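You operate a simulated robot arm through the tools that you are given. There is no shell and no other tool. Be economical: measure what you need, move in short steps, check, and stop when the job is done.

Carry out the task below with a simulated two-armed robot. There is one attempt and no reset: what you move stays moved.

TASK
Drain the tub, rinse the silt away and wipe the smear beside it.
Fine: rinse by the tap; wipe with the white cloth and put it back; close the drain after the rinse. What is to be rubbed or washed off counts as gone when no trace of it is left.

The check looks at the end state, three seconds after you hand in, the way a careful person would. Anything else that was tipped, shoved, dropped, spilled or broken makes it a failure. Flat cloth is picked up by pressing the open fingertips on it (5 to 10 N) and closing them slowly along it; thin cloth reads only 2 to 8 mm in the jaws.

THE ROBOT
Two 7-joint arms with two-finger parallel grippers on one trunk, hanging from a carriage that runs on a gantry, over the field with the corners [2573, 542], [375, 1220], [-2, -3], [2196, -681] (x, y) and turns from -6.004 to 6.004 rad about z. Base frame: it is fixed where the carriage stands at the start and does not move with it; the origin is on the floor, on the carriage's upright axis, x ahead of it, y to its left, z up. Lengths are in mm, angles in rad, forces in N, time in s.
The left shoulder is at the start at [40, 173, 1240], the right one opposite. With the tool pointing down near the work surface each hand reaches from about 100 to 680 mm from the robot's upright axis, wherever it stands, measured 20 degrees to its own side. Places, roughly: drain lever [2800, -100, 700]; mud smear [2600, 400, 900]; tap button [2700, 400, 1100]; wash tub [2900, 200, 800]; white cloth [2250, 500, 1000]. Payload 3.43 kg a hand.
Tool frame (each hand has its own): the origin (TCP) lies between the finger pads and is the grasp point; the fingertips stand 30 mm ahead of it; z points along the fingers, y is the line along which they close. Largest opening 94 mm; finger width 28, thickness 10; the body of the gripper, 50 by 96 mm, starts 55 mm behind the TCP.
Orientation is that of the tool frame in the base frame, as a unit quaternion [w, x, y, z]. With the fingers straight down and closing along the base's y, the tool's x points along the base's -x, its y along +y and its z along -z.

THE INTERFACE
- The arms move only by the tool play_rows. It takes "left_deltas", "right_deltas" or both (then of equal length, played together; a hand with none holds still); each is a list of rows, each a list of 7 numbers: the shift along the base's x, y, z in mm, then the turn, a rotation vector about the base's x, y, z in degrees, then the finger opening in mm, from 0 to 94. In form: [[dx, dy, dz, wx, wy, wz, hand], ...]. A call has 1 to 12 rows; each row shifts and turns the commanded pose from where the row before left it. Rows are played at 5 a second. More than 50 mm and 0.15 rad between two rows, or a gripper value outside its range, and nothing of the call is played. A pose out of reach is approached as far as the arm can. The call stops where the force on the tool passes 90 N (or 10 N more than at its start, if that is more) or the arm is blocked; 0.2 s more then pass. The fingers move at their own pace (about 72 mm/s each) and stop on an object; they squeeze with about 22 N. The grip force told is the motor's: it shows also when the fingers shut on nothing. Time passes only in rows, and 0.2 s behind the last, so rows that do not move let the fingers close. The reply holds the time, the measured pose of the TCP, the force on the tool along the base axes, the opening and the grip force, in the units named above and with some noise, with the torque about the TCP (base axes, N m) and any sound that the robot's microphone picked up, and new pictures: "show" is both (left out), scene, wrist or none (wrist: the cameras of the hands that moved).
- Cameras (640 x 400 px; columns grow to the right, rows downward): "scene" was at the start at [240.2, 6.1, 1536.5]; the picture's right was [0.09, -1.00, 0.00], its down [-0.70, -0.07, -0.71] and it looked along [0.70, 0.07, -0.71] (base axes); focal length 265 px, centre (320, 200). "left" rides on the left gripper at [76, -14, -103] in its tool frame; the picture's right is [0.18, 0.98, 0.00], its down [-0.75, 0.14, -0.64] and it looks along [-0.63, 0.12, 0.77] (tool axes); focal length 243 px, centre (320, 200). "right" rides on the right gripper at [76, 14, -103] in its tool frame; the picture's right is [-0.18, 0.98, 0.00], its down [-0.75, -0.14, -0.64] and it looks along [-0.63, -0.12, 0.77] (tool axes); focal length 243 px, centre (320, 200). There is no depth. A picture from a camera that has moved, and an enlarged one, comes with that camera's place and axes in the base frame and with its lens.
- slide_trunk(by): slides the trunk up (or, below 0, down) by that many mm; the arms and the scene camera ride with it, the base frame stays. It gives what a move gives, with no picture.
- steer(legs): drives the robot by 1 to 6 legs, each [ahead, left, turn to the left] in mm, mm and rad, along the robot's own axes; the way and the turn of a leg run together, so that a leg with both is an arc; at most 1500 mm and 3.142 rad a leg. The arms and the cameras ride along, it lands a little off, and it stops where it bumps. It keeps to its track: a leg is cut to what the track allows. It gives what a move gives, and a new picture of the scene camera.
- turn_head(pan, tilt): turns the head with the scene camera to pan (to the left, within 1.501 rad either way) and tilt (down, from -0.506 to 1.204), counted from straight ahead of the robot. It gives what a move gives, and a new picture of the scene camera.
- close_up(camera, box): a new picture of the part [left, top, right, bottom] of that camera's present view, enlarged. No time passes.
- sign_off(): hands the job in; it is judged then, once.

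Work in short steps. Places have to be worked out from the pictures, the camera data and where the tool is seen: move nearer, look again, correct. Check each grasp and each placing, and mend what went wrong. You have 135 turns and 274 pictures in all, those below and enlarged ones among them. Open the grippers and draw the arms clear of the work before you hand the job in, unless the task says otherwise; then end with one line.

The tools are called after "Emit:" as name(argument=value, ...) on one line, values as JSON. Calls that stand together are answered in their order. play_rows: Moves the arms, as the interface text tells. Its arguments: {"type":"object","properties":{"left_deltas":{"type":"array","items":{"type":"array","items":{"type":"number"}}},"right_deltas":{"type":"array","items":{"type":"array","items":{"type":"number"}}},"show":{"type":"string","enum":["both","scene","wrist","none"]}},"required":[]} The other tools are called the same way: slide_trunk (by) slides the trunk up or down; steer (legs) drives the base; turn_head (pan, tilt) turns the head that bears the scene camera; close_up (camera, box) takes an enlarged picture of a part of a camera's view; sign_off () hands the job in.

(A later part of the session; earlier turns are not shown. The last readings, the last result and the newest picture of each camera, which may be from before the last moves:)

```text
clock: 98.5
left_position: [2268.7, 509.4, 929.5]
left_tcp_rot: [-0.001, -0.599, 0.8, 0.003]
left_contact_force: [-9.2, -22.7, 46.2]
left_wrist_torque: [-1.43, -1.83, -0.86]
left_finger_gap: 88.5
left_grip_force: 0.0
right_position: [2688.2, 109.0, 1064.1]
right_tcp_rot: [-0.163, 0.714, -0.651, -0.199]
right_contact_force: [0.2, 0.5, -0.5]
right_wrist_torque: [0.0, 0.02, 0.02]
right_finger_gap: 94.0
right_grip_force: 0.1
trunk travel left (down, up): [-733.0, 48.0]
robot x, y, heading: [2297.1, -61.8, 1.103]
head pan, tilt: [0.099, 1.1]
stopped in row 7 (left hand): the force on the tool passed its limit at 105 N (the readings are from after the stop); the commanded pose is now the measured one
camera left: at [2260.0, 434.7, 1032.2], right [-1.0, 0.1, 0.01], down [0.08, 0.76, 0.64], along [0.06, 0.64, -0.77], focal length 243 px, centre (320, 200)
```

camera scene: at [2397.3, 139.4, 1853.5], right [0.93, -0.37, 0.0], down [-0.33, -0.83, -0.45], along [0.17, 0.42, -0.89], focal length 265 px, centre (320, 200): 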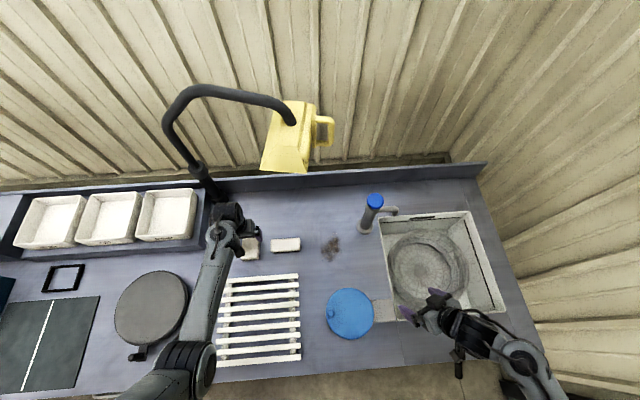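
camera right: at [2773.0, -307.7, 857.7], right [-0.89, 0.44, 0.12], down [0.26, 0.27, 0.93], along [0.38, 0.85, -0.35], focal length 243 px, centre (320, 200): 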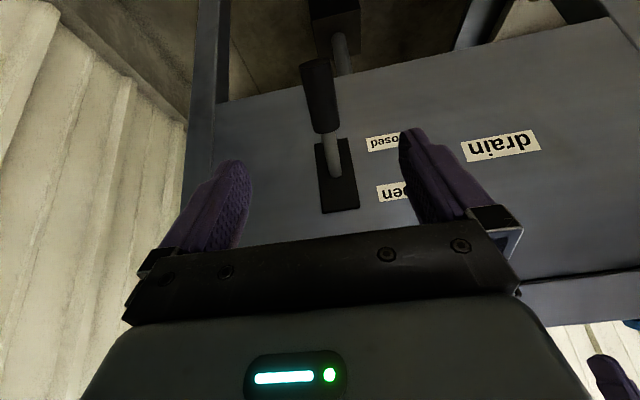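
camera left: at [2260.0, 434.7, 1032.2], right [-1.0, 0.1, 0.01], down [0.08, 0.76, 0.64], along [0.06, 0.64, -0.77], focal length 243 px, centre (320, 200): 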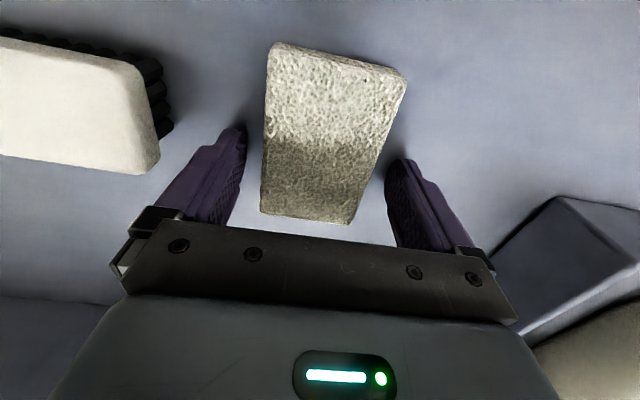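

The fingertips touched the bench, so its top is at z ≈ 899. I lift 4 mm and close on the cloth's sides.

Emit:
play_rows(left_deltas=[[0, 0, 4, 0, 0, 0, 90], [-1, -3, 1, 0, 0, 0, 86], [-1, -3, 0, 0, 0, 0, 78], [0, 0, 0, 0, 0, 0, 70], [0, 0, 0, 0, 0, 0, 62], [0, 0, 0, 0, 0, 0, 54], [0, 0, 0, 0, 0, 0, 46], [0, 0, 0, 0, 0, 0, 38], [0, 0, 0, 0, 0, 0, 38]], show="wrist")

```text
clock: 100.5
left_position: [2266.9, 505.1, 934.2]
left_tcp_rot: [-0.001, -0.601, 0.799, 0.003]
left_contact_force: [0.5, -0.4, -0.2]
left_wrist_torque: [0.01, -0.03, 0.01]
left_finger_gap: 61.1
left_grip_force: 21.6
right_position: [2690.2, 110.7, 1064.3]
right_tcp_rot: [-0.164, 0.714, -0.651, -0.2]
right_contact_force: [1.0, 0.5, 0.2]
right_wrist_torque: [-0.03, -0.02, 0.02]
right_finger_gap: 94.0
right_grip_force: 0.0
trunk travel left (down, up): [-733.0, 48.0]
robot x, y, heading: [2299.7, -64.6, 1.095]
head pan, tilt: [0.099, 1.1]
camera left: at [2260.1, 429.2, 1035.2], right [-1.0, 0.1, 0.0], down [0.08, 0.76, 0.64], along [0.06, 0.64, -0.76], focal length 243 px, centre (320, 200)
```

left: 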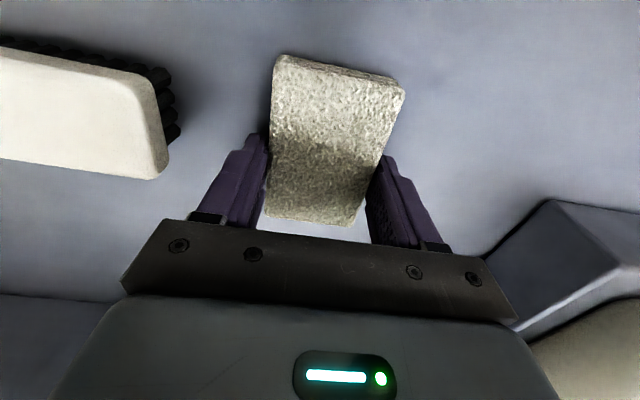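

The cloth is held, 61 mm wide, and its home is at TCP (2267,505,934). I lift it, shift it toward me, then over to the smear at about (2539,383), keeping clear of the lamp.

Emit:
play_rows(left_deltas=[[0, 0, 10, 0, 0, 0, 38], [0, 0, 25, 0, 0, 0, 38], [0, -10, 25, 0, 0, 0, 38], [5, -25, 10, 0, 0, 0, 38], [20, -25, 0, 0, 0, 0, 38], [25, -20, 0, 0, 0, 0, 38], [30, -18, 0, 0, 0, 0, 38], [30, -12, 0, 0, 0, 0, 38], [35, -5, 0, 0, 0, 0, 38], [35, 0, 0, 0, 0, 0, 38], [20, 0, 0, 0, 0, 0, 38], [0, 0, 0, 0, 0, 0, 38]], show="both")

```text
clock: 103.1
left_position: [2466.6, 389.3, 1002.9]
left_tcp_rot: [-0.001, -0.601, 0.8, 0.003]
left_contact_force: [0.6, -0.1, 0.2]
left_wrist_torque: [0.01, 0.01, 0.03]
left_finger_gap: 61.2
left_grip_force: 22.4
right_position: [2690.1, 111.2, 1063.3]
right_tcp_rot: [-0.164, 0.714, -0.651, -0.199]
right_contact_force: [0.0, 0.4, -0.4]
right_wrist_torque: [0.02, 0.0, 0.01]
right_finger_gap: 94.1
right_grip_force: 0.1
trunk travel left (down, up): [-733.0, 48.0]
robot x, y, heading: [2302.2, -58.0, 1.095]
head pan, tilt: [0.099, 1.1]
camera scene: at [2396.9, 138.9, 1853.5], right [0.93, -0.37, 0.0], down [-0.33, -0.83, -0.45], along [0.17, 0.42, -0.89], focal length 265 px, centre (320, 200)
camera left: at [2459.9, 313.0, 1104.8], right [-1.0, 0.1, 0.0], down [0.08, 0.76, 0.64], along [0.06, 0.64, -0.76], focal length 243 px, centre (320, 200)
```

scene: 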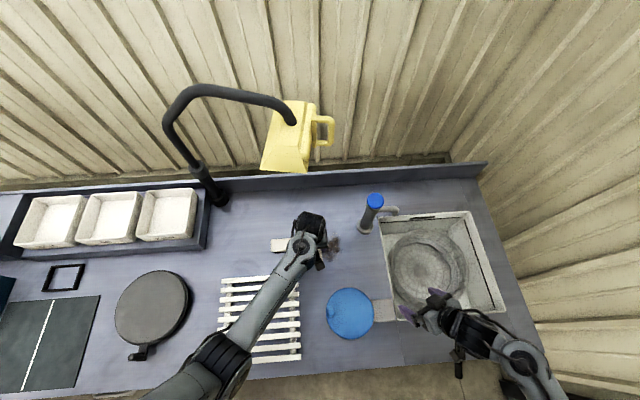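
left: 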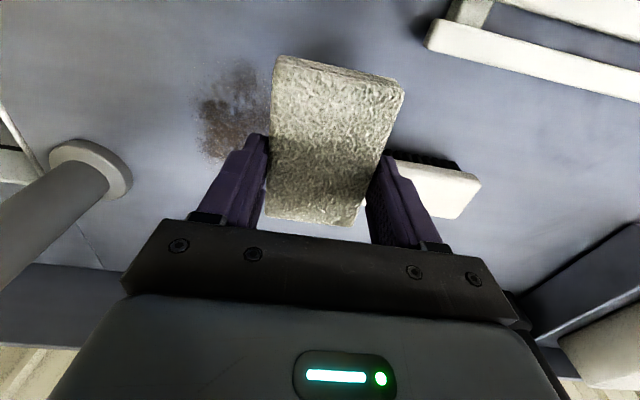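

The cloth hangs well in the grip; the smear is centred at (2540,380), about 80 × 85 mm. I move over it and lower to light contact.

Emit:
play_rows(left_deltas=[[15, -2, 0, 0, 0, 0, 38], [25, -3, 0, 0, 0, 0, 38], [23, -3, -8, 0, 0, 0, 38], [10, -1, -15, 0, 0, 0, 38], [0, 0, -15, 0, 0, 0, 38], [0, 0, -15, 0, 0, 0, 38], [0, 0, -8, 0, 0, 0, 38], [0, 0, -5, 0, 0, 0, 38], [0, 0, -3, 0, 0, 0, 38], [0, 0, -2, 0, 0, 0, 38]], show="wrist")

```text
clock: 105.3
left_position: [2530.3, 393.9, 932.3]
left_tcp_rot: [-0.001, -0.605, 0.796, 0.01]
left_contact_force: [-12.9, 4.0, 28.3]
left_wrist_torque: [0.15, 0.28, 0.01]
left_finger_gap: 61.3
left_grip_force: 22.2
right_position: [2689.1, 113.3, 1064.0]
right_tcp_rot: [-0.164, 0.714, -0.651, -0.2]
right_contact_force: [0.9, 0.4, 0.2]
right_wrist_torque: [-0.01, 0.0, 0.02]
right_finger_gap: 93.8
right_grip_force: 0.0
trunk travel left (down, up): [-733.0, 48.0]
robot x, y, heading: [2298.1, -58.3, 1.093]
head pan, tilt: [0.099, 1.1]
camera left: at [2524.3, 316.6, 1033.2], right [-1.0, 0.09, 0.02], down [0.07, 0.75, 0.65], along [0.04, 0.65, -0.76], focal length 243 px, centre (320, 200)
```

left: 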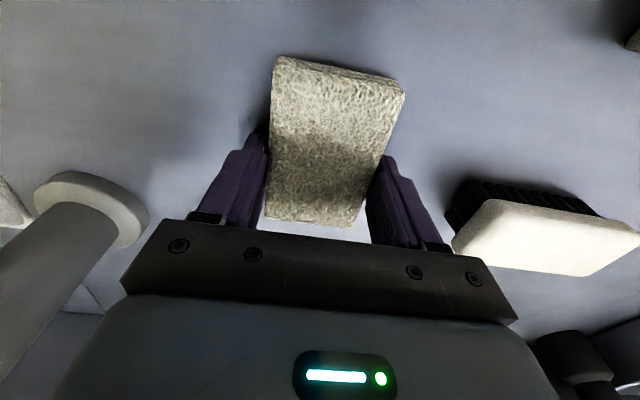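

Pressing at about 28 N. I scrub in a pattern across the smear.

Emit:
play_rows(left_deltas=[[-12, 6, 0, 0, 0, 0, 38], [-12, 6, 0, 0, 0, 0, 38], [12, 6, 0, 0, 0, 0, 38], [15, 0, 0, 0, 0, 0, 38], [15, 0, 0, 0, 0, 0, 38], [15, 0, 0, 0, 0, 0, 38], [0, -12, 0, 0, 0, 0, 38], [0, -12, 0, 0, 0, 0, 38], [-15, -8, 0, 0, 0, 0, 38], [-15, 0, 0, 0, 0, 0, 38], [-15, 0, 0, 0, 0, 0, 38], [-12, 0, 0, 0, 0, 0, 38]], show="none")

Emit:
play_rows(left_deltas=[[0, 12, 0, 0, 0, 0, 38], [0, 12, 0, 0, 0, 0, 38], [12, 0, 0, 0, 0, 0, 38], [15, -12, 0, 0, 0, 0, 38], [10, -12, 0, 0, 0, 0, 38], [10, 12, 0, 0, 0, 0, 38], [0, 12, 0, 0, 0, 0, 38], [-5, -10, 0, 0, 0, 0, 38], [-5, -5, 5, 0, 0, 0, 38], [0, 0, 15, 0, 0, 0, 38], [-20, 0, 20, 0, 0, 0, 38], [-40, 0, 20, 0, 0, 0, 38]], show="both")

```text
clock: 107.6
left_position: [2531.8, 467.4, 1015.7]
left_tcp_rot: [0.065, -0.614, 0.785, 0.059]
left_contact_force: [0.9, 0.2, -0.6]
left_wrist_torque: [0.02, -0.03, -0.02]
left_finger_gap: 61.1
left_grip_force: 22.5
left hand out of reach, approached as far as the arm can: row 4, 5, 6
right_position: [2688.7, 112.0, 1063.4]
right_tcp_rot: [-0.164, 0.714, -0.651, -0.2]
right_contact_force: [-0.4, 0.0, -1.0]
right_wrist_torque: [0.01, -0.04, 0.0]
right_finger_gap: 94.0
right_grip_force: 0.1
trunk travel left (down, up): [-733.0, 48.0]
robot x, y, heading: [2301.5, -60.2, 1.098]
head pan, tilt: [0.099, 1.1]
stopped in row 11 (left hand): the arm was blocked; the commanded pose is now the measured one
```

```text
clock: 110.2
left_position: [2510.3, 461.2, 1077.1]
left_tcp_rot: [0.064, -0.61, 0.788, 0.053]
left_contact_force: [-0.6, -0.2, -1.2]
left_wrist_torque: [-0.04, -0.01, -0.02]
left_finger_gap: 61.2
left_grip_force: 21.9
left hand out of reach, approached as far as the arm can: row 6, 7, 8
right_position: [2689.4, 109.2, 1062.4]
right_tcp_rot: [-0.163, 0.714, -0.65, -0.2]
right_contact_force: [-0.6, 0.4, 0.0]
right_wrist_torque: [0.0, -0.02, -0.01]
right_finger_gap: 94.0
right_grip_force: 0.1
trunk travel left (down, up): [-733.0, 48.0]
robot x, y, heading: [2301.7, -61.3, 1.099]
head pan, tilt: [0.099, 1.1]
camera scene: at [2396.8, 138.7, 1853.4], right [0.93, -0.37, 0.0], down [-0.33, -0.83, -0.45], along [0.17, 0.42, -0.89], focal length 265 px, centre (320, 200)
camera left: at [2500.5, 368.5, 1165.4], right [-1.0, 0.07, -0.03], down [0.03, 0.65, 0.76], along [0.07, 0.76, -0.65], focal length 243 px, centre (320, 200)
```

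scene: 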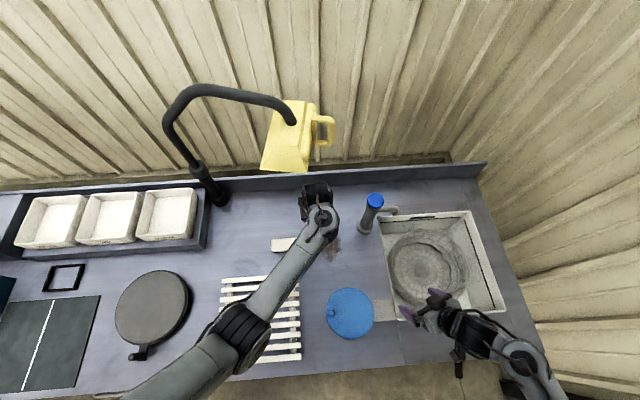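
left: 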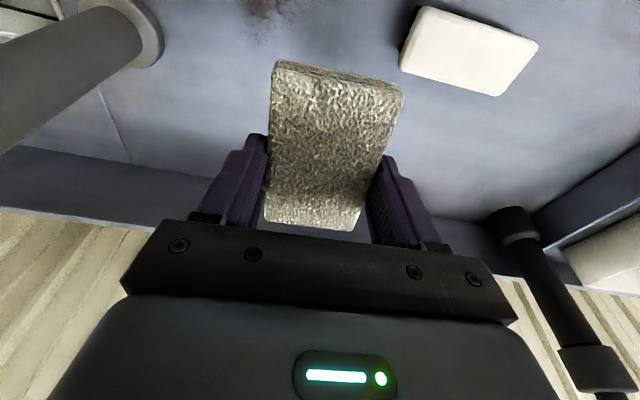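

The hand went out of reach and lifted off, still holding the cloth and touching nothing. I draw it back away from the lamp and level it, then bring the robot nearer and lower the trunk.

Emit:
play_rows(left_deltas=[[-2, -8, -3, -1, 0.2, 0, 38], [-2, -12, -5, -2, 0.3, 0, 38], [-2, -15, -5, -2.5, 0.3, 0, 38], [-2, -15, -5, -2.5, 0.3, 0, 38], [-2, -15, -5, -2.5, 0.3, 0, 38], [-2, -15, -5, -2.5, 0.3, 0, 38], [-2, -15, -5, -1, 0.3, 0, 38], [-2, -10, -5, 0, 0, 0, 38], [0, 0, 0, 0, 0, 0, 38]], show="none")

Emit:
close_up(camera="left", box=[0, 0, 640, 400])

```text
clock: 112.2
left_position: [2483.9, 373.8, 1040.7]
left_tcp_rot: [-0.022, -0.619, 0.785, -0.019]
left_contact_force: [0.3, 0.4, -0.6]
left_wrist_torque: [0.01, 0.03, 0.01]
left_finger_gap: 61.3
left_grip_force: 22.2
right_position: [2690.0, 110.9, 1063.5]
right_tcp_rot: [-0.164, 0.714, -0.651, -0.2]
right_contact_force: [-0.1, 0.7, 0.3]
right_wrist_torque: [0.01, 0.0, 0.0]
right_finger_gap: 94.5
right_grip_force: 0.0
trunk travel left (down, up): [-733.0, 48.0]
robot x, y, heading: [2299.6, -61.6, 1.096]
head pan, tilt: [0.099, 1.1]
```

```text
1.00 times, centred on (320, 200) of left (not enlarged: the box is as wide or as high as the picture)
camera zoom: at [2480.5, 304.4, 1146.9], right [-1.0, 0.05, 0.01], down [0.05, 0.8, 0.6], along [0.02, 0.6, -0.8], focal length 243 px, centre (320, 200)
```

zoom: 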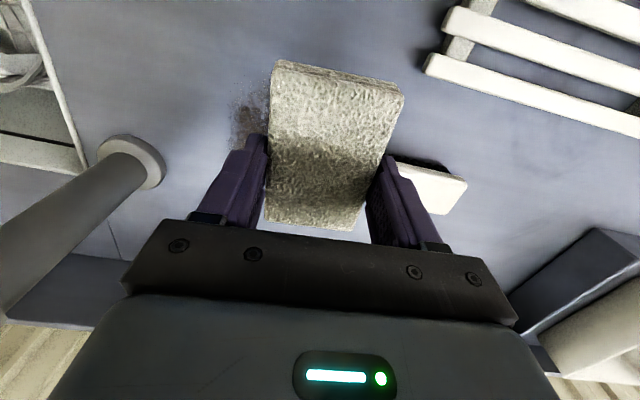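

Levelled. I shift the robot about 75 mm toward the smear's side and lower the trunk 50 mm for reach.

Emit:
steer(legs=[[44, -62, 0]])

Emit:
slide_trunk(by=-50)

Emit:
play_rows(left_deltas=[[-10, 0, 0, 1.6, -0.3, 0, 38], [-20, 0, 0, 1.7, -0.3, 0, 38], [-20, 0, 0, 0, 0, 0, 38], [0, 0, 0, 0, 0, 0, 38]], show="both")

```text
clock: 113.3
left_position: [2558.2, 381.9, 1038.2]
left_tcp_rot: [-0.024, -0.617, 0.786, -0.018]
left_contact_force: [0.4, -0.2, -0.8]
left_wrist_torque: [-0.02, 0.03, 0.01]
left_finger_gap: 61.3
left_grip_force: 22.1
right_position: [2765.6, 120.8, 1062.8]
right_tcp_rot: [-0.165, 0.713, -0.651, -0.199]
right_contact_force: [0.1, 0.3, -0.5]
right_wrist_torque: [-0.01, 0.02, 0.0]
right_finger_gap: 94.0
right_grip_force: 0.1
trunk travel left (down, up): [-733.0, 48.0]
robot x, y, heading: [2380.4, -52.3, 1.092]
head pan, tilt: [0.099, 1.1]
camera scene: at [2472.0, 149.7, 1853.6], right [0.93, -0.37, 0.0], down [-0.33, -0.83, -0.45], along [0.17, 0.42, -0.89], focal length 265 px, centre (320, 200)
```

scene: 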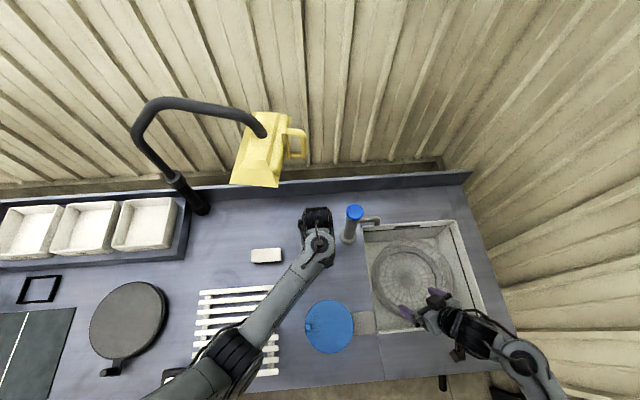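

```text
clock: 114.2
left_position: [2556.3, 383.5, 988.3]
left_tcp_rot: [-0.025, -0.618, 0.785, -0.018]
left_contact_force: [-0.1, 0.6, 0.1]
left_wrist_torque: [0.0, 0.01, 0.0]
left_finger_gap: 61.2
left_grip_force: 22.2
right_position: [2765.0, 121.4, 1014.3]
right_tcp_rot: [-0.164, 0.713, -0.652, -0.2]
right_contact_force: [-0.8, 0.1, 0.8]
right_wrist_torque: [-0.02, 0.0, 0.0]
right_finger_gap: 93.8
right_grip_force: 0.1
trunk travel left (down, up): [-683.0, 98.0]
robot x, y, heading: [2375.8, -48.7, 1.096]
head pan, tilt: [0.099, 1.1]
```

```text
clock: 115.2
left_position: [2507.6, 382.9, 987.7]
left_tcp_rot: [-0.003, -0.617, 0.787, 0.001]
left_contact_force: [0.4, -0.4, -0.3]
left_wrist_torque: [0.01, -0.02, 0.0]
left_finger_gap: 61.3
left_grip_force: 21.9
right_position: [2764.9, 120.0, 1014.0]
right_tcp_rot: [-0.164, 0.714, -0.651, -0.199]
right_contact_force: [0.2, -0.7, 0.0]
right_wrist_torque: [0.03, -0.02, 0.03]
right_finger_gap: 94.2
right_grip_force: 0.1
trunk travel left (down, up): [-683.0, 98.0]
robot x, y, heading: [2377.3, -48.5, 1.096]
head pan, tilt: [0.099, 1.1]
camera scene: at [2471.9, 149.7, 1803.5], right [0.93, -0.37, 0.0], down [-0.33, -0.83, -0.45], along [0.17, 0.42, -0.89], focal length 265 px, centre (320, 200)
camera left: at [2503.8, 307.4, 1090.8], right [-1.0, 0.05, 0.0], down [0.04, 0.77, 0.64], along [0.03, 0.64, -0.77], focal length 243 px, centre (320, 200)
```

scene: 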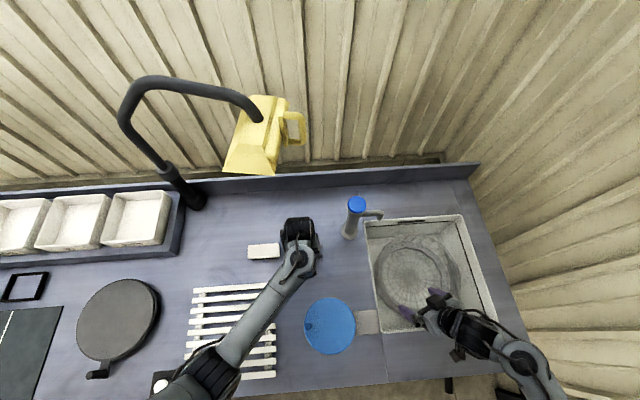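
left: 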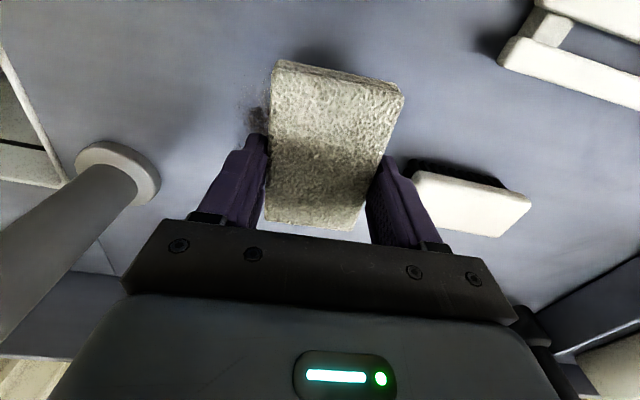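

Now well within reach. I lower the cloth onto the smear's left side and sweep across.

Emit:
play_rows(left_deltas=[[5, 0, -12, 0, 0, 0, 38], [0, 0, -15, 0, 0, 0, 38], [0, 0, -15, 0, 0, 0, 38], [0, 0, -9, 0, 0, 0, 38], [0, 0, -4, 0, 0, 0, 38], [5, 0, -1.5, 0, 0, 0, 38], [12, 0, 0, 0, 0, 0, 38], [12, 0, 0, 0, 0, 0, 38], [12, 0, 0, 0, 0, 0, 38], [12, 0, 0, 0, 0, 0, 38], [0, 12, 0, 0, 0, 0, 38], [-12, 8, 0, 0, 0, 0, 38]], show="none")

```text
clock: 117.2
left_position: [2539.2, 383.2, 931.2]
left_tcp_rot: [-0.008, -0.616, 0.787, 0.007]
left_contact_force: [-8.8, -19.0, 45.7]
left_wrist_torque: [-0.53, -1.42, -0.65]
left_finger_gap: 61.1
left_grip_force: 21.9
right_position: [2762.8, 120.0, 1013.2]
right_tcp_rot: [-0.164, 0.713, -0.652, -0.199]
right_contact_force: [-0.1, -0.1, -0.6]
right_wrist_torque: [0.0, 0.0, 0.02]
right_finger_gap: 93.9
right_grip_force: 0.2
trunk travel left (down, up): [-683.0, 98.0]
robot x, y, heading: [2378.0, -49.2, 1.096]
head pan, tilt: [0.099, 1.1]
stopped in row 10 (left hand): the force on the tool passed its limit at 112 N (the readings are from after the stop); the commanded pose is now the measured one
```

Too much pressure. I ease up by 2 mm and keep sweeping.

Emit:
play_rows(left_deltas=[[0, 0, 2.5, 0, 0, 0, 38], [12, 0, 0, 0, 0, 0, 38], [12, 0, 0, 0, 0, 0, 38], [6, 10, 0, 0, 0, 0, 38], [-12, 6, 0, 0, 0, 0, 38], [-12, 0, 0, 0, 0, 0, 38], [-12, 0, 0, 0, 0, 0, 38], [-12, 0, 0, 0, 0, 0, 38], [-6, -12, 0, 0, 0, 0, 38], [0, -12, 0, 0, 0, 0, 38]], show="wrist")

```text
clock: 117.8
left_position: [2539.0, 384.5, 931.5]
left_tcp_rot: [-0.013, -0.616, 0.787, 0.009]
left_contact_force: [-12.1, -15.9, 39.6]
left_wrist_torque: [-0.31, -1.14, -0.55]
left_finger_gap: 61.1
left_grip_force: 22.1
right_position: [2763.2, 120.2, 1013.8]
right_tcp_rot: [-0.163, 0.714, -0.652, -0.199]
right_contact_force: [0.6, -0.7, 0.2]
right_wrist_torque: [0.02, 0.01, 0.03]
right_finger_gap: 93.8
right_grip_force: 0.0
trunk travel left (down, up): [-683.0, 98.0]
robot x, y, heading: [2375.5, -47.8, 1.098]
head pan, tilt: [0.099, 1.1]
stopped in row 2 (left hand): the force on the tool passed its limit at 116 N (the readings are from after the stop); the commanded pose is now the measured one
camera left: at [2537.1, 307.4, 1033.1], right [-1.0, 0.06, 0.03], down [0.06, 0.76, 0.64], along [0.01, 0.64, -0.77], focal length 243 px, centre (320, 200)
```

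left: 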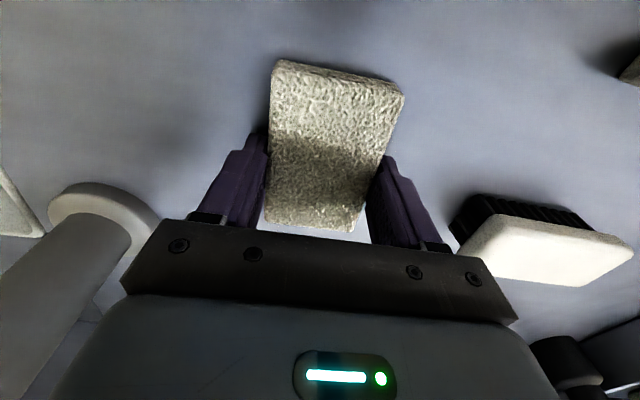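

A fingertip is probably dragging. I lift 3 mm and read the force before sweeping.

Emit:
play_rows(left_deltas=[[0, 0, 2, 0, 0, 0, 38], [0, 0, 1.5, 0, 0, 0, 38], [0, 0, 0, 0, 0, 0, 38]], show="none")

```text
clock: 118.6
left_position: [2541.6, 383.4, 932.4]
left_tcp_rot: [-0.012, -0.617, 0.787, 0.01]
left_contact_force: [-0.1, -0.3, -1.1]
left_wrist_torque: [-0.01, 0.02, 0.0]
left_finger_gap: 61.2
left_grip_force: 21.4
right_position: [2764.7, 120.6, 1013.1]
right_tcp_rot: [-0.165, 0.714, -0.651, -0.2]
right_contact_force: [0.7, 0.8, -0.1]
right_wrist_torque: [-0.03, 0.01, 0.01]
right_finger_gap: 93.9
right_grip_force: 0.1
trunk travel left (down, up): [-683.0, 98.0]
robot x, y, heading: [2377.7, -51.0, 1.099]
head pan, tilt: [0.099, 1.1]
```

Now free. I go down 1.5 mm and sweep.

Emit:
play_rows(left_deltas=[[0, 0, -1.5, 0, 0, 0, 38], [10, 0, 0, 0, 0, 0, 38], [10, 0, 0, 0, 0, 0, 38], [10, 0, 0, 0, 0, 0, 38], [0, 10, 0, 0, 0, 0, 38], [-10, 6, 0, 0, 0, 0, 38], [-10, 0, 0, 0, 0, 0, 38], [-10, 0, 0, 0, 0, 0, 38], [-10, 0, 0, 0, 0, 0, 38], [-10, 0, 0, 0, 0, 0, 38], [-10, -6, 0, 0, 0, 0, 38], [0, -10, 0, 0, 0, 0, 38]], show="wrist")

```text
clock: 119.2
left_position: [2542.0, 382.6, 931.4]
left_tcp_rot: [-0.017, -0.614, 0.789, 0.014]
left_contact_force: [-13.6, -22.4, 47.5]
left_wrist_torque: [-0.4, -1.41, -0.79]
left_finger_gap: 61.2
left_grip_force: 21.7
right_position: [2762.4, 118.1, 1013.7]
right_tcp_rot: [-0.164, 0.713, -0.652, -0.2]
right_contact_force: [-0.5, 0.3, 1.1]
right_wrist_torque: [0.0, -0.02, -0.01]
right_finger_gap: 94.0
right_grip_force: 0.1
trunk travel left (down, up): [-683.0, 98.0]
robot x, y, heading: [2372.7, -49.7, 1.097]
head pan, tilt: [0.099, 1.1]
stopped in row 3 (left hand): the force on the tool passed its limit at 110 N (the readings are from after the stop); the commanded pose is now the measured one
camera left: at [2540.8, 307.0, 1033.7], right [-1.0, 0.06, 0.04], down [0.08, 0.76, 0.64], along [0.01, 0.64, -0.77], focal length 243 px, centre (320, 200)
```

left: 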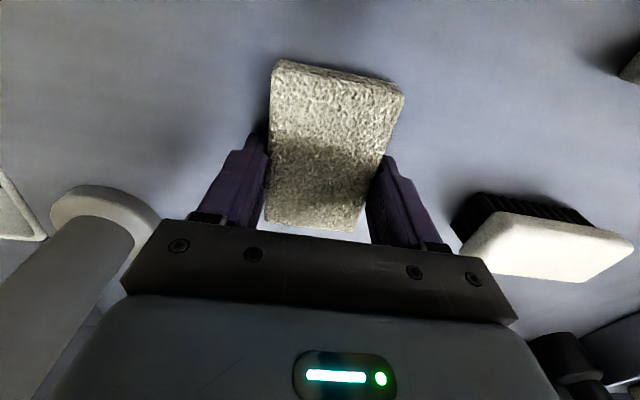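

The tips stand only about 2 mm above the bench and drag. I regrip the cloth higher so that it sticks out below the fingers: release, level, raise 10 mm, close.

Emit:
play_rows(left_deltas=[[0, 0, 1, 0, 0, 0, 38], [0, 0, 0, 0, 0, 0, 60], [0, 0, 0, 0, 0, 0, 78], [0, 0, 3, 0, -1.2, 0, 78], [0, 0, 4, 0, -1.2, 0, 78], [0, 0, 3, 0, 0, 0, 78], [0, 0, 0, 0, 0, 0, 70], [0, 0, 0, 0, 0, 0, 60], [0, 0, 0, 0, 0, 0, 50], [0, 0, 0, 0, 0, 0, 38], [0, 0, 0, 0, 0, 0, 38]], show="wrist")

```text
clock: 121.6
left_position: [2543.2, 384.2, 940.5]
left_tcp_rot: [-0.001, -0.615, 0.788, 0.002]
left_contact_force: [0.7, -0.7, 0.5]
left_wrist_torque: [0.02, 0.04, -0.02]
left_finger_gap: 61.0
left_grip_force: 22.0
right_position: [2765.1, 119.0, 1014.0]
right_tcp_rot: [-0.165, 0.714, -0.651, -0.2]
right_contact_force: [0.4, 0.1, 0.6]
right_wrist_torque: [0.03, 0.0, 0.02]
right_finger_gap: 94.0
right_grip_force: 0.0
trunk travel left (down, up): [-683.0, 98.0]
robot x, y, heading: [2375.6, -53.2, 1.1]
head pan, tilt: [0.099, 1.1]
camera left: at [2538.0, 308.2, 1043.0], right [-1.0, 0.06, 0.0], down [0.05, 0.76, 0.64], along [0.04, 0.64, -0.77], focal length 243 px, centre (320, 200)
```

left: 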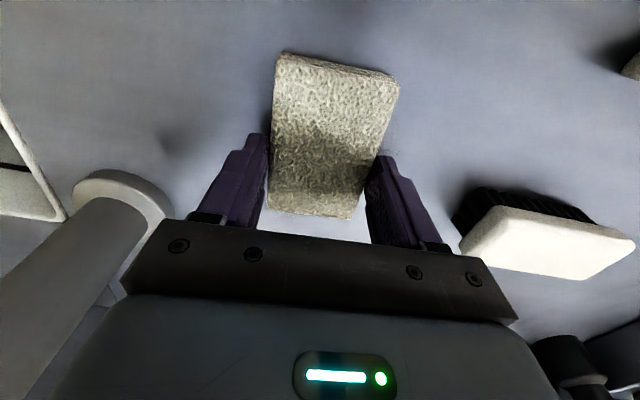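

Regripped with tips about 10 mm up. I press 1 mm and sweep.

Emit:
play_rows(left_deltas=[[0, 0, -1.5, 0, 0, 0, 38], [8, 0, 0, 0, 0, 0, 38], [10, 0, 0, 0, 0, 0, 38], [10, 0, 0, 0, 0, 0, 38], [0, 10, 0, 0, 0, 0, 38], [-10, 6, 0, 0, 0, 0, 38], [-10, 0, 0, 0, 0, 0, 38], [-10, 0, 0, 0, 0, 0, 38], [-10, 0, 0, 0, 0, 0, 38], [-10, 0, 0, 0, 0, 0, 38], [-10, -6, 0, 0, 0, 0, 38], [0, -10, 0, 0, 0, 0, 38]], show="wrist")

```text
clock: 122.7
left_position: [2547.3, 387.6, 931.8]
left_tcp_rot: [-0.014, -0.612, 0.791, 0.014]
left_contact_force: [-6.0, -26.1, 41.0]
left_wrist_torque: [-0.76, -1.45, -1.03]
left_finger_gap: 61.3
left_grip_force: 22.2
right_position: [2763.4, 116.7, 1013.4]
right_tcp_rot: [-0.163, 0.714, -0.652, -0.198]
right_contact_force: [-0.4, 0.5, -0.1]
right_wrist_torque: [0.01, -0.02, -0.01]
right_finger_gap: 94.1
right_grip_force: 0.0
trunk travel left (down, up): [-683.0, 98.0]
robot x, y, heading: [2376.6, -54.8, 1.099]
head pan, tilt: [0.099, 1.1]
stopped in row 5 (left hand): the force on the tool passed its limit at 107 N (the readings are from after the stop); the commanded pose is now the measured one
camera left: at [2545.1, 311.4, 1033.2], right [-1.0, 0.07, 0.04], down [0.08, 0.76, 0.64], along [0.01, 0.64, -0.76], focal length 243 px, centre (320, 200)
```

left: 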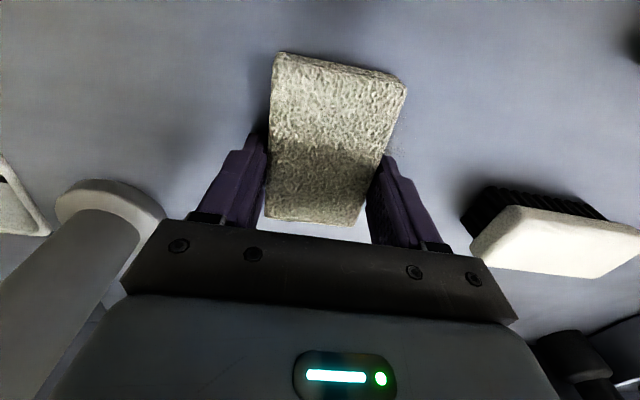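

The hand sinks and tilts when it goes right, so the left wrist is at a joint limit for this stance. I lift, move left and look at what remains of the smear.

Emit:
play_rows(left_deltas=[[-3, 0, 8, 0, 0, 0, 38], [-5, 0, 15, 0, -1, 0, 38], [-15, 0, 15, 0, -1, 0, 38], [-20, 0, 15, 0, 0, 0, 38], [-25, -5, 10, 0, 0, 0, 38], [-25, -5, 0, 0, 0, 0, 38], [-20, -5, 0, 0, 0, 0, 38], [0, 0, 0, 0, 0, 0, 38]], show="wrist")

Emit:
close_up(camera="scene", box=[260, 190, 380, 265])

```text
clock: 124.5
left_position: [2433.3, 373.8, 992.8]
left_tcp_rot: [0.0, -0.614, 0.789, 0.004]
left_contact_force: [0.0, 0.7, -0.4]
left_wrist_torque: [-0.03, -0.02, -0.03]
left_finger_gap: 61.3
left_grip_force: 22.0
right_position: [2764.5, 119.2, 1014.3]
right_tcp_rot: [-0.164, 0.714, -0.651, -0.2]
right_contact_force: [0.4, 0.3, -0.2]
right_wrist_torque: [-0.01, 0.0, -0.02]
right_finger_gap: 94.2
right_grip_force: 0.0
trunk travel left (down, up): [-683.0, 98.0]
robot x, y, heading: [2375.6, -52.6, 1.097]
head pan, tilt: [0.099, 1.1]
camera left: at [2428.7, 297.4, 1095.2], right [-1.0, 0.06, 0.0], down [0.05, 0.76, 0.65], along [0.04, 0.65, -0.76], focal length 243 px, centre (320, 200)
```

left: 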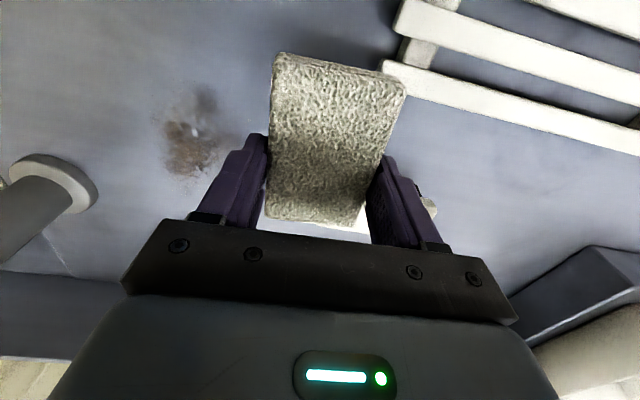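

```text
5.33 times, centred on (320, 228) of scene
camera zoom: at [2471.0, 148.1, 1803.5], right [0.93, -0.37, 0.0], down [-0.33, -0.83, -0.45], along [0.17, 0.42, -0.89], focal length 1411 px, centre (320, 53)
```

zoom: 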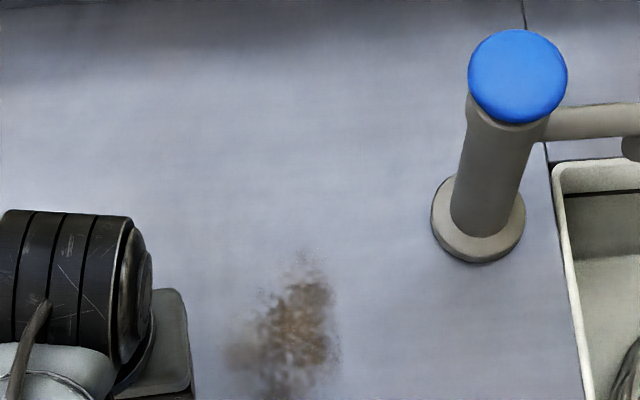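

The smear is only partly gone, so the arm needs a better stance. I turn the robot right by 0.3, which swings the hand just beside the smear.

Emit:
steer(legs=[[0, 0, -0.3]])

Emit:
close_up(camera="left", box=[0, 0, 640, 400])

```text
clock: 125.9
left_position: [2556.0, 337.9, 993.3]
left_tcp_rot: [0.001, -0.49, 0.872, 0.004]
left_contact_force: [-0.5, 0.2, -0.6]
left_wrist_torque: [0.0, 0.01, -0.03]
left_finger_gap: 61.1
left_grip_force: 21.4
right_position: [2796.1, -3.4, 1012.9]
right_tcp_rot: [0.192, -0.608, 0.751, 0.173]
right_contact_force: [-0.1, -0.4, 1.1]
right_wrist_torque: [0.02, 0.02, 0.03]
right_finger_gap: 94.0
right_grip_force: 0.0
trunk travel left (down, up): [-683.0, 98.0]
robot x, y, heading: [2374.8, -52.0, 0.795]
head pan, tilt: [0.099, 1.1]
camera scene: at [2525.9, 110.8, 1803.5], right [0.78, -0.62, 0.0], down [-0.56, -0.7, -0.45], along [0.28, 0.35, -0.89], focal length 265 px, centre (320, 200)
```

scene: 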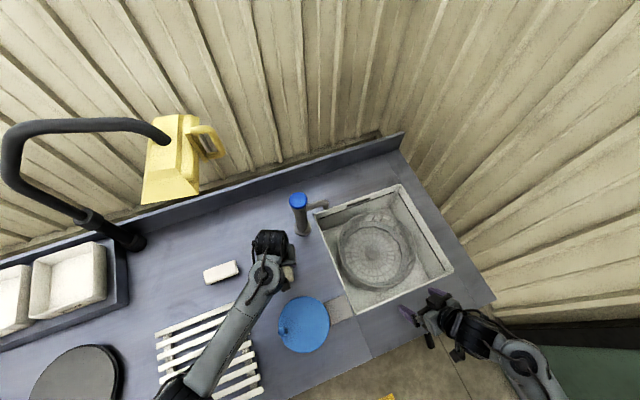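

```text
1.00 times, centred on (320, 200) of left (not enlarged: the box is as wide or as high as the picture)
camera zoom: at [2529.0, 266.0, 1095.0], right [-0.94, 0.35, 0.01], down [0.27, 0.71, 0.65], along [0.23, 0.61, -0.76], focal length 243 px, centre (320, 200)
```

zoom: 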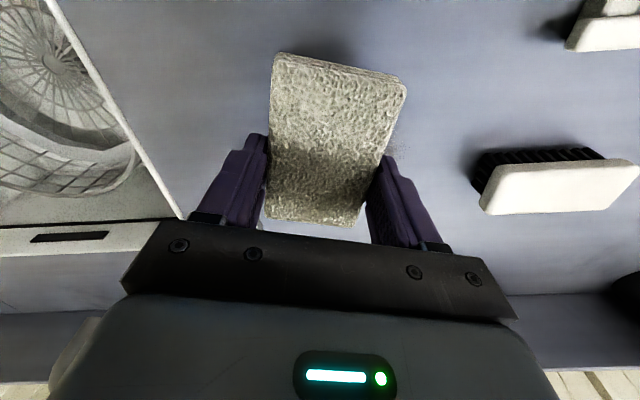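

Better stance. I move over the smear, set the cloth down, and regrip higher.

Emit:
play_rows(left_deltas=[[-4, 15, -5, 0, 0, 0, 38], [-4, 17, -12, 0, 0, 0, 38], [-2, 15, -15, 0, 0, 0, 38], [0, 0, -14, 0, 0, 0, 38], [0, 0, -8, 0, 0, 0, 38], [0, 0, -5, 0, 0, 0, 38], [0, 0, 0, 0, 0, 0, 60], [0, 0, 0, 0, 0, 0, 78], [0, 0, 5, 0, 0, 0, 78], [0, 0, 5, 0, 0, 0, 78], [0, 0, 0, 0, 0, 0, 60], [0, 0, 0, 0, 0, 0, 38]], show="none")

Emit:
play_rows(left_deltas=[[0, 0, 0, 0, 0, 0, 38], [0, 0, -1, 0, 0, 0, 38], [6, 0, -1, 0, 0, 0, 38], [8, 0, 0, 0, 0, 0, 38], [8, 0, 0, 0, 0, 0, 38], [0, 0, 0, 0, 0, 0, 38]], show="wrist")

```text
clock: 128.5
left_position: [2548.2, 385.1, 945.1]
left_tcp_rot: [0.001, -0.49, 0.872, 0.004]
left_contact_force: [0.0, 0.8, -0.9]
left_wrist_torque: [0.01, -0.06, -0.02]
left_finger_gap: 60.8
left_grip_force: 22.2
right_position: [2796.6, -2.8, 1013.1]
right_tcp_rot: [0.193, -0.607, 0.751, 0.173]
right_contact_force: [0.0, -0.6, 0.4]
right_wrist_torque: [-0.01, 0.0, 0.01]
right_finger_gap: 94.2
right_grip_force: 0.0
trunk travel left (down, up): [-683.0, 98.0]
robot x, y, heading: [2374.2, -50.3, 0.799]
head pan, tilt: [0.099, 1.1]
```

```text
clock: 129.9
left_position: [2567.2, 387.4, 942.6]
left_tcp_rot: [0.002, -0.49, 0.872, 0.005]
left_contact_force: [-9.7, 1.3, 24.9]
left_wrist_torque: [0.14, 0.32, 0.05]
left_finger_gap: 61.1
left_grip_force: 21.9
right_position: [2795.9, -0.5, 1014.3]
right_tcp_rot: [0.192, -0.609, 0.75, 0.173]
right_contact_force: [-0.2, 0.4, 0.1]
right_wrist_torque: [0.04, 0.02, 0.03]
right_finger_gap: 94.1
right_grip_force: 0.1
trunk travel left (down, up): [-683.0, 98.0]
robot x, y, heading: [2377.1, -51.8, 0.799]
head pan, tilt: [0.099, 1.1]
camera left: at [2539.5, 315.4, 1044.8], right [-0.94, 0.35, 0.01], down [0.27, 0.71, 0.65], along [0.22, 0.61, -0.76], focal length 243 px, centre (320, 200)
```

left: 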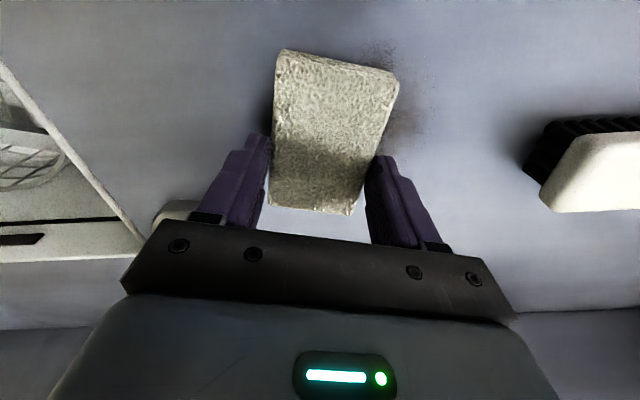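

Sweeping works now at 25 N. I continue left and right across the smear.

Emit:
play_rows(left_deltas=[[-10, 0, 0, 0, 0, 0, 38], [-12, 0, 0, 0, 0, 0, 38], [-12, 0, 0, 0, 0, 0, 38], [-12, 0, 0, 0, 0, 0, 38], [-12, 0, 0, 0, 0, 0, 38], [-12, 0, 0, 0, 0, 0, 38], [0, -10, 0, 0, 0, 0, 38], [6, -10, 0, 0, 0, 0, 38], [12, 0, 0, 0, 0, 0, 38], [12, 0, 0, 0, 0, 0, 38], [12, 0, 0, 0, 0, 0, 38], [12, 0, 0, 0, 0, 0, 38]], show="none")

Emit:
play_rows(left_deltas=[[12, 0, 0, 0, 0, 0, 38], [6, 10, 0, 0, 0, 0, 38], [0, 12, 0, 0, 0, 0, 38], [0, 12, 0, 0, 0, 0, 38], [-10, 6, 0, 0, 0, 0, 38], [-12, 0, 0, 0, 0, 0, 38], [-12, 0, 0, 0, 0, 0, 38], [-12, 0, 0, 0, 0, 0, 38], [-12, 0, 0, 0, 0, 0, 38], [-12, 0, 0, 0, 0, 0, 38], [0, -12, 0, 0, 0, 0, 38], [0, -12, 0, 0, 0, 0, 38]], show="wrist")

```text
clock: 132.5
left_position: [2552.8, 365.7, 942.9]
left_tcp_rot: [0.0, -0.49, 0.872, 0.004]
left_contact_force: [-6.9, 0.6, 19.7]
left_wrist_torque: [-0.16, 0.43, -0.04]
left_finger_gap: 61.2
left_grip_force: 21.6
right_position: [2796.6, -0.7, 1013.5]
right_tcp_rot: [0.192, -0.608, 0.751, 0.172]
right_contact_force: [0.4, 0.5, -0.3]
right_wrist_torque: [0.03, -0.02, 0.0]
right_finger_gap: 94.2
right_grip_force: 0.0
trunk travel left (down, up): [-683.0, 98.0]
robot x, y, heading: [2374.0, -54.9, 0.797]
head pan, tilt: [0.099, 1.1]
```

```text
clock: 135.1
left_position: [2500.5, 383.2, 942.7]
left_tcp_rot: [0.0, -0.491, 0.871, 0.005]
left_contact_force: [-0.7, 1.2, 8.0]
left_wrist_torque: [0.08, -0.08, 0.0]
left_finger_gap: 61.0
left_grip_force: 22.2
right_position: [2796.6, -1.2, 1014.6]
right_tcp_rot: [0.192, -0.608, 0.75, 0.174]
right_contact_force: [0.9, -0.9, -0.1]
right_wrist_torque: [-0.02, -0.04, -0.01]
right_finger_gap: 93.8
right_grip_force: 0.1
trunk travel left (down, up): [-683.0, 98.0]
robot x, y, heading: [2379.7, -52.2, 0.793]
head pan, tilt: [0.099, 1.1]
camera left: at [2472.9, 310.2, 1044.1], right [-0.94, 0.35, 0.01], down [0.27, 0.71, 0.65], along [0.23, 0.61, -0.76], focal length 243 px, centre (320, 200)
```

left: 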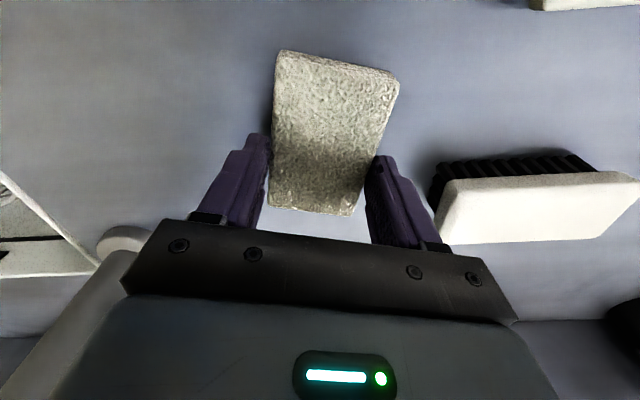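

The surface left of the cloth already looks clean. I do one more round with a touch more pressure.

Emit:
play_rows(left_deltas=[[6, -10, -1, 0, 0, 0, 38], [8, -12, 0, 0, 0, 0, 38], [12, 0, 0, 0, 0, 0, 38], [12, 0, 0, 0, 0, 0, 38], [12, 0, 0, 0, 0, 0, 38], [12, 0, 0, 0, 0, 0, 38], [6, 12, 0, 0, 0, 0, 38], [-10, 8, 0, 0, 0, 0, 38], [-12, 0, 0, 0, 0, 0, 38], [-12, 0, 0, 0, 0, 0, 38], [-12, 0, 0, 0, 0, 0, 38], [-6, 12, 0, 0, 0, 0, 38]], show="none")

Emit:
play_rows(left_deltas=[[8, 12, 0, 0, 0, 0, 38], [12, 6, 0, 0, 0, 0, 38], [12, 0, 0, 0, 0, 0, 38], [12, -6, 0, 0, 0, 0, 38], [6, -12, 0, 0, 0, 0, 38], [-6, -6, 8, 0, 0, 0, 38], [-8, 0, 15, 0, 0, 0, 38], [-15, -5, 20, 0, 0, 0, 38], [-20, -5, 15, 0, 0, 0, 38], [-25, -5, 5, 0, 0, 0, 38], [-25, -5, 0, 0, 0, 0, 38], [-15, 0, 0, 0, 0, 0, 38]], show="both")

Emit:
close_up(camera="left", box=[100, 0, 340, 150])

```text
clock: 137.7
left_position: [2516.5, 390.4, 940.9]
left_tcp_rot: [-0.001, -0.49, 0.872, 0.004]
left_contact_force: [-0.4, -0.6, 2.6]
left_wrist_torque: [0.06, -0.14, -0.03]
left_finger_gap: 61.0
left_grip_force: 22.4
right_position: [2797.4, -2.4, 1013.1]
right_tcp_rot: [0.192, -0.609, 0.75, 0.173]
right_contact_force: [-1.8, 0.4, 0.1]
right_wrist_torque: [-0.02, -0.01, 0.0]
right_finger_gap: 94.0
right_grip_force: 0.0
trunk travel left (down, up): [-683.0, 98.0]
robot x, y, heading: [2375.4, -50.8, 0.796]
head pan, tilt: [0.099, 1.1]
```

```text
clock: 140.3
left_position: [2452.6, 363.8, 1004.1]
left_tcp_rot: [0.001, -0.491, 0.871, 0.003]
left_contact_force: [0.1, -0.3, -0.5]
left_wrist_torque: [0.0, 0.02, 0.03]
left_finger_gap: 61.2
left_grip_force: 21.6
right_position: [2795.8, -2.3, 1014.6]
right_tcp_rot: [0.192, -0.609, 0.75, 0.173]
right_contact_force: [-0.2, -0.3, 0.6]
right_wrist_torque: [-0.01, -0.01, 0.02]
right_finger_gap: 94.1
right_grip_force: 0.0
trunk travel left (down, up): [-683.0, 98.0]
robot x, y, heading: [2376.2, -49.8, 0.796]
head pan, tilt: [0.099, 1.1]
camera scene: at [2525.9, 110.8, 1803.5], right [0.78, -0.62, 0.0], down [-0.56, -0.7, -0.45], along [0.28, 0.35, -0.89], focal length 265 px, centre (320, 200)
camera left: at [2424.9, 292.2, 1106.4], right [-0.94, 0.35, 0.0], down [0.27, 0.71, 0.65], along [0.23, 0.61, -0.76], focal length 243 px, centre (320, 200)
```

scene: 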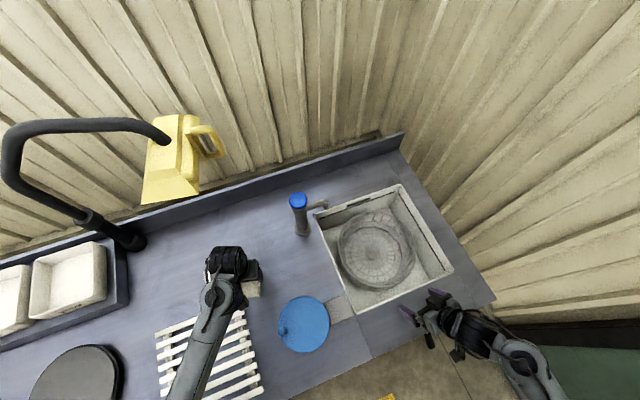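
left: 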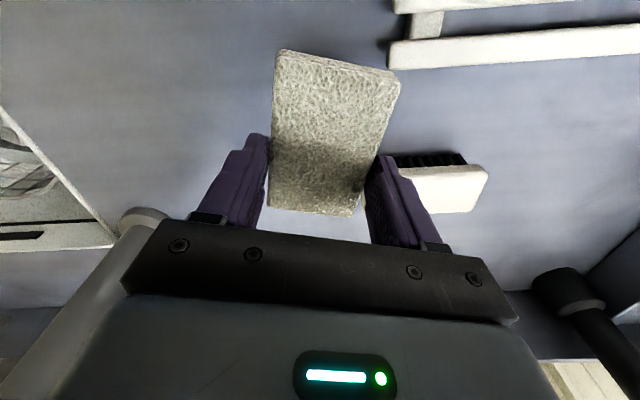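

```text
2.67 times, centred on (220, 75) of left
camera zoom: at [2424.9, 292.2, 1106.4], right [-0.94, 0.35, 0.0], down [0.27, 0.71, 0.65], along [0.23, 0.61, -0.76], focal length 647 px, centre (587, 533)
```

zoom: 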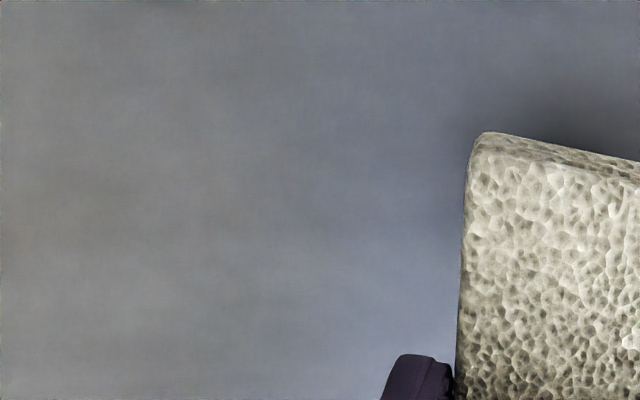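

The smear seems gone. I enlarge that place in the scene view to check for leftover traces.

Emit:
close_up(camera="scene", box=[240, 220, 336, 280])

Emit:
close_up(camera="left", box=[60, 0, 300, 150])

```text
6.67 times, centred on (288, 250) of scene
camera zoom: at [2525.9, 110.8, 1803.5], right [0.78, -0.62, 0.0], down [-0.56, -0.7, -0.45], along [0.28, 0.35, -0.89], focal length 1764 px, centre (533, -133)
```

zoom: 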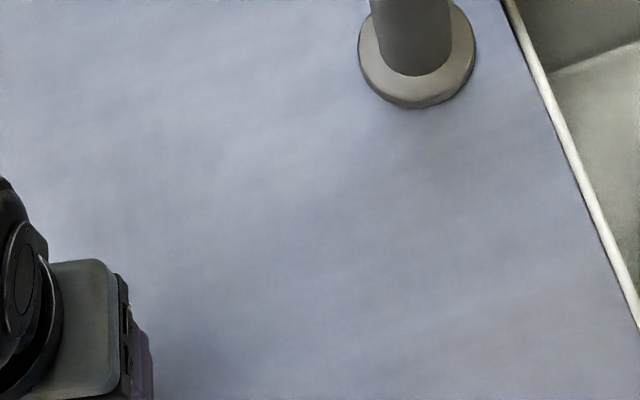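

```text
2.67 times, centred on (180, 75) of left
camera zoom: at [2424.9, 292.2, 1106.4], right [-0.94, 0.35, 0.0], down [0.27, 0.71, 0.65], along [0.23, 0.61, -0.76], focal length 647 px, centre (693, 533)
```

zoom: 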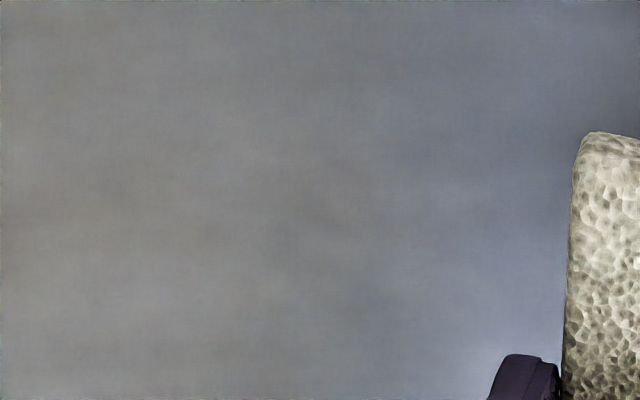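

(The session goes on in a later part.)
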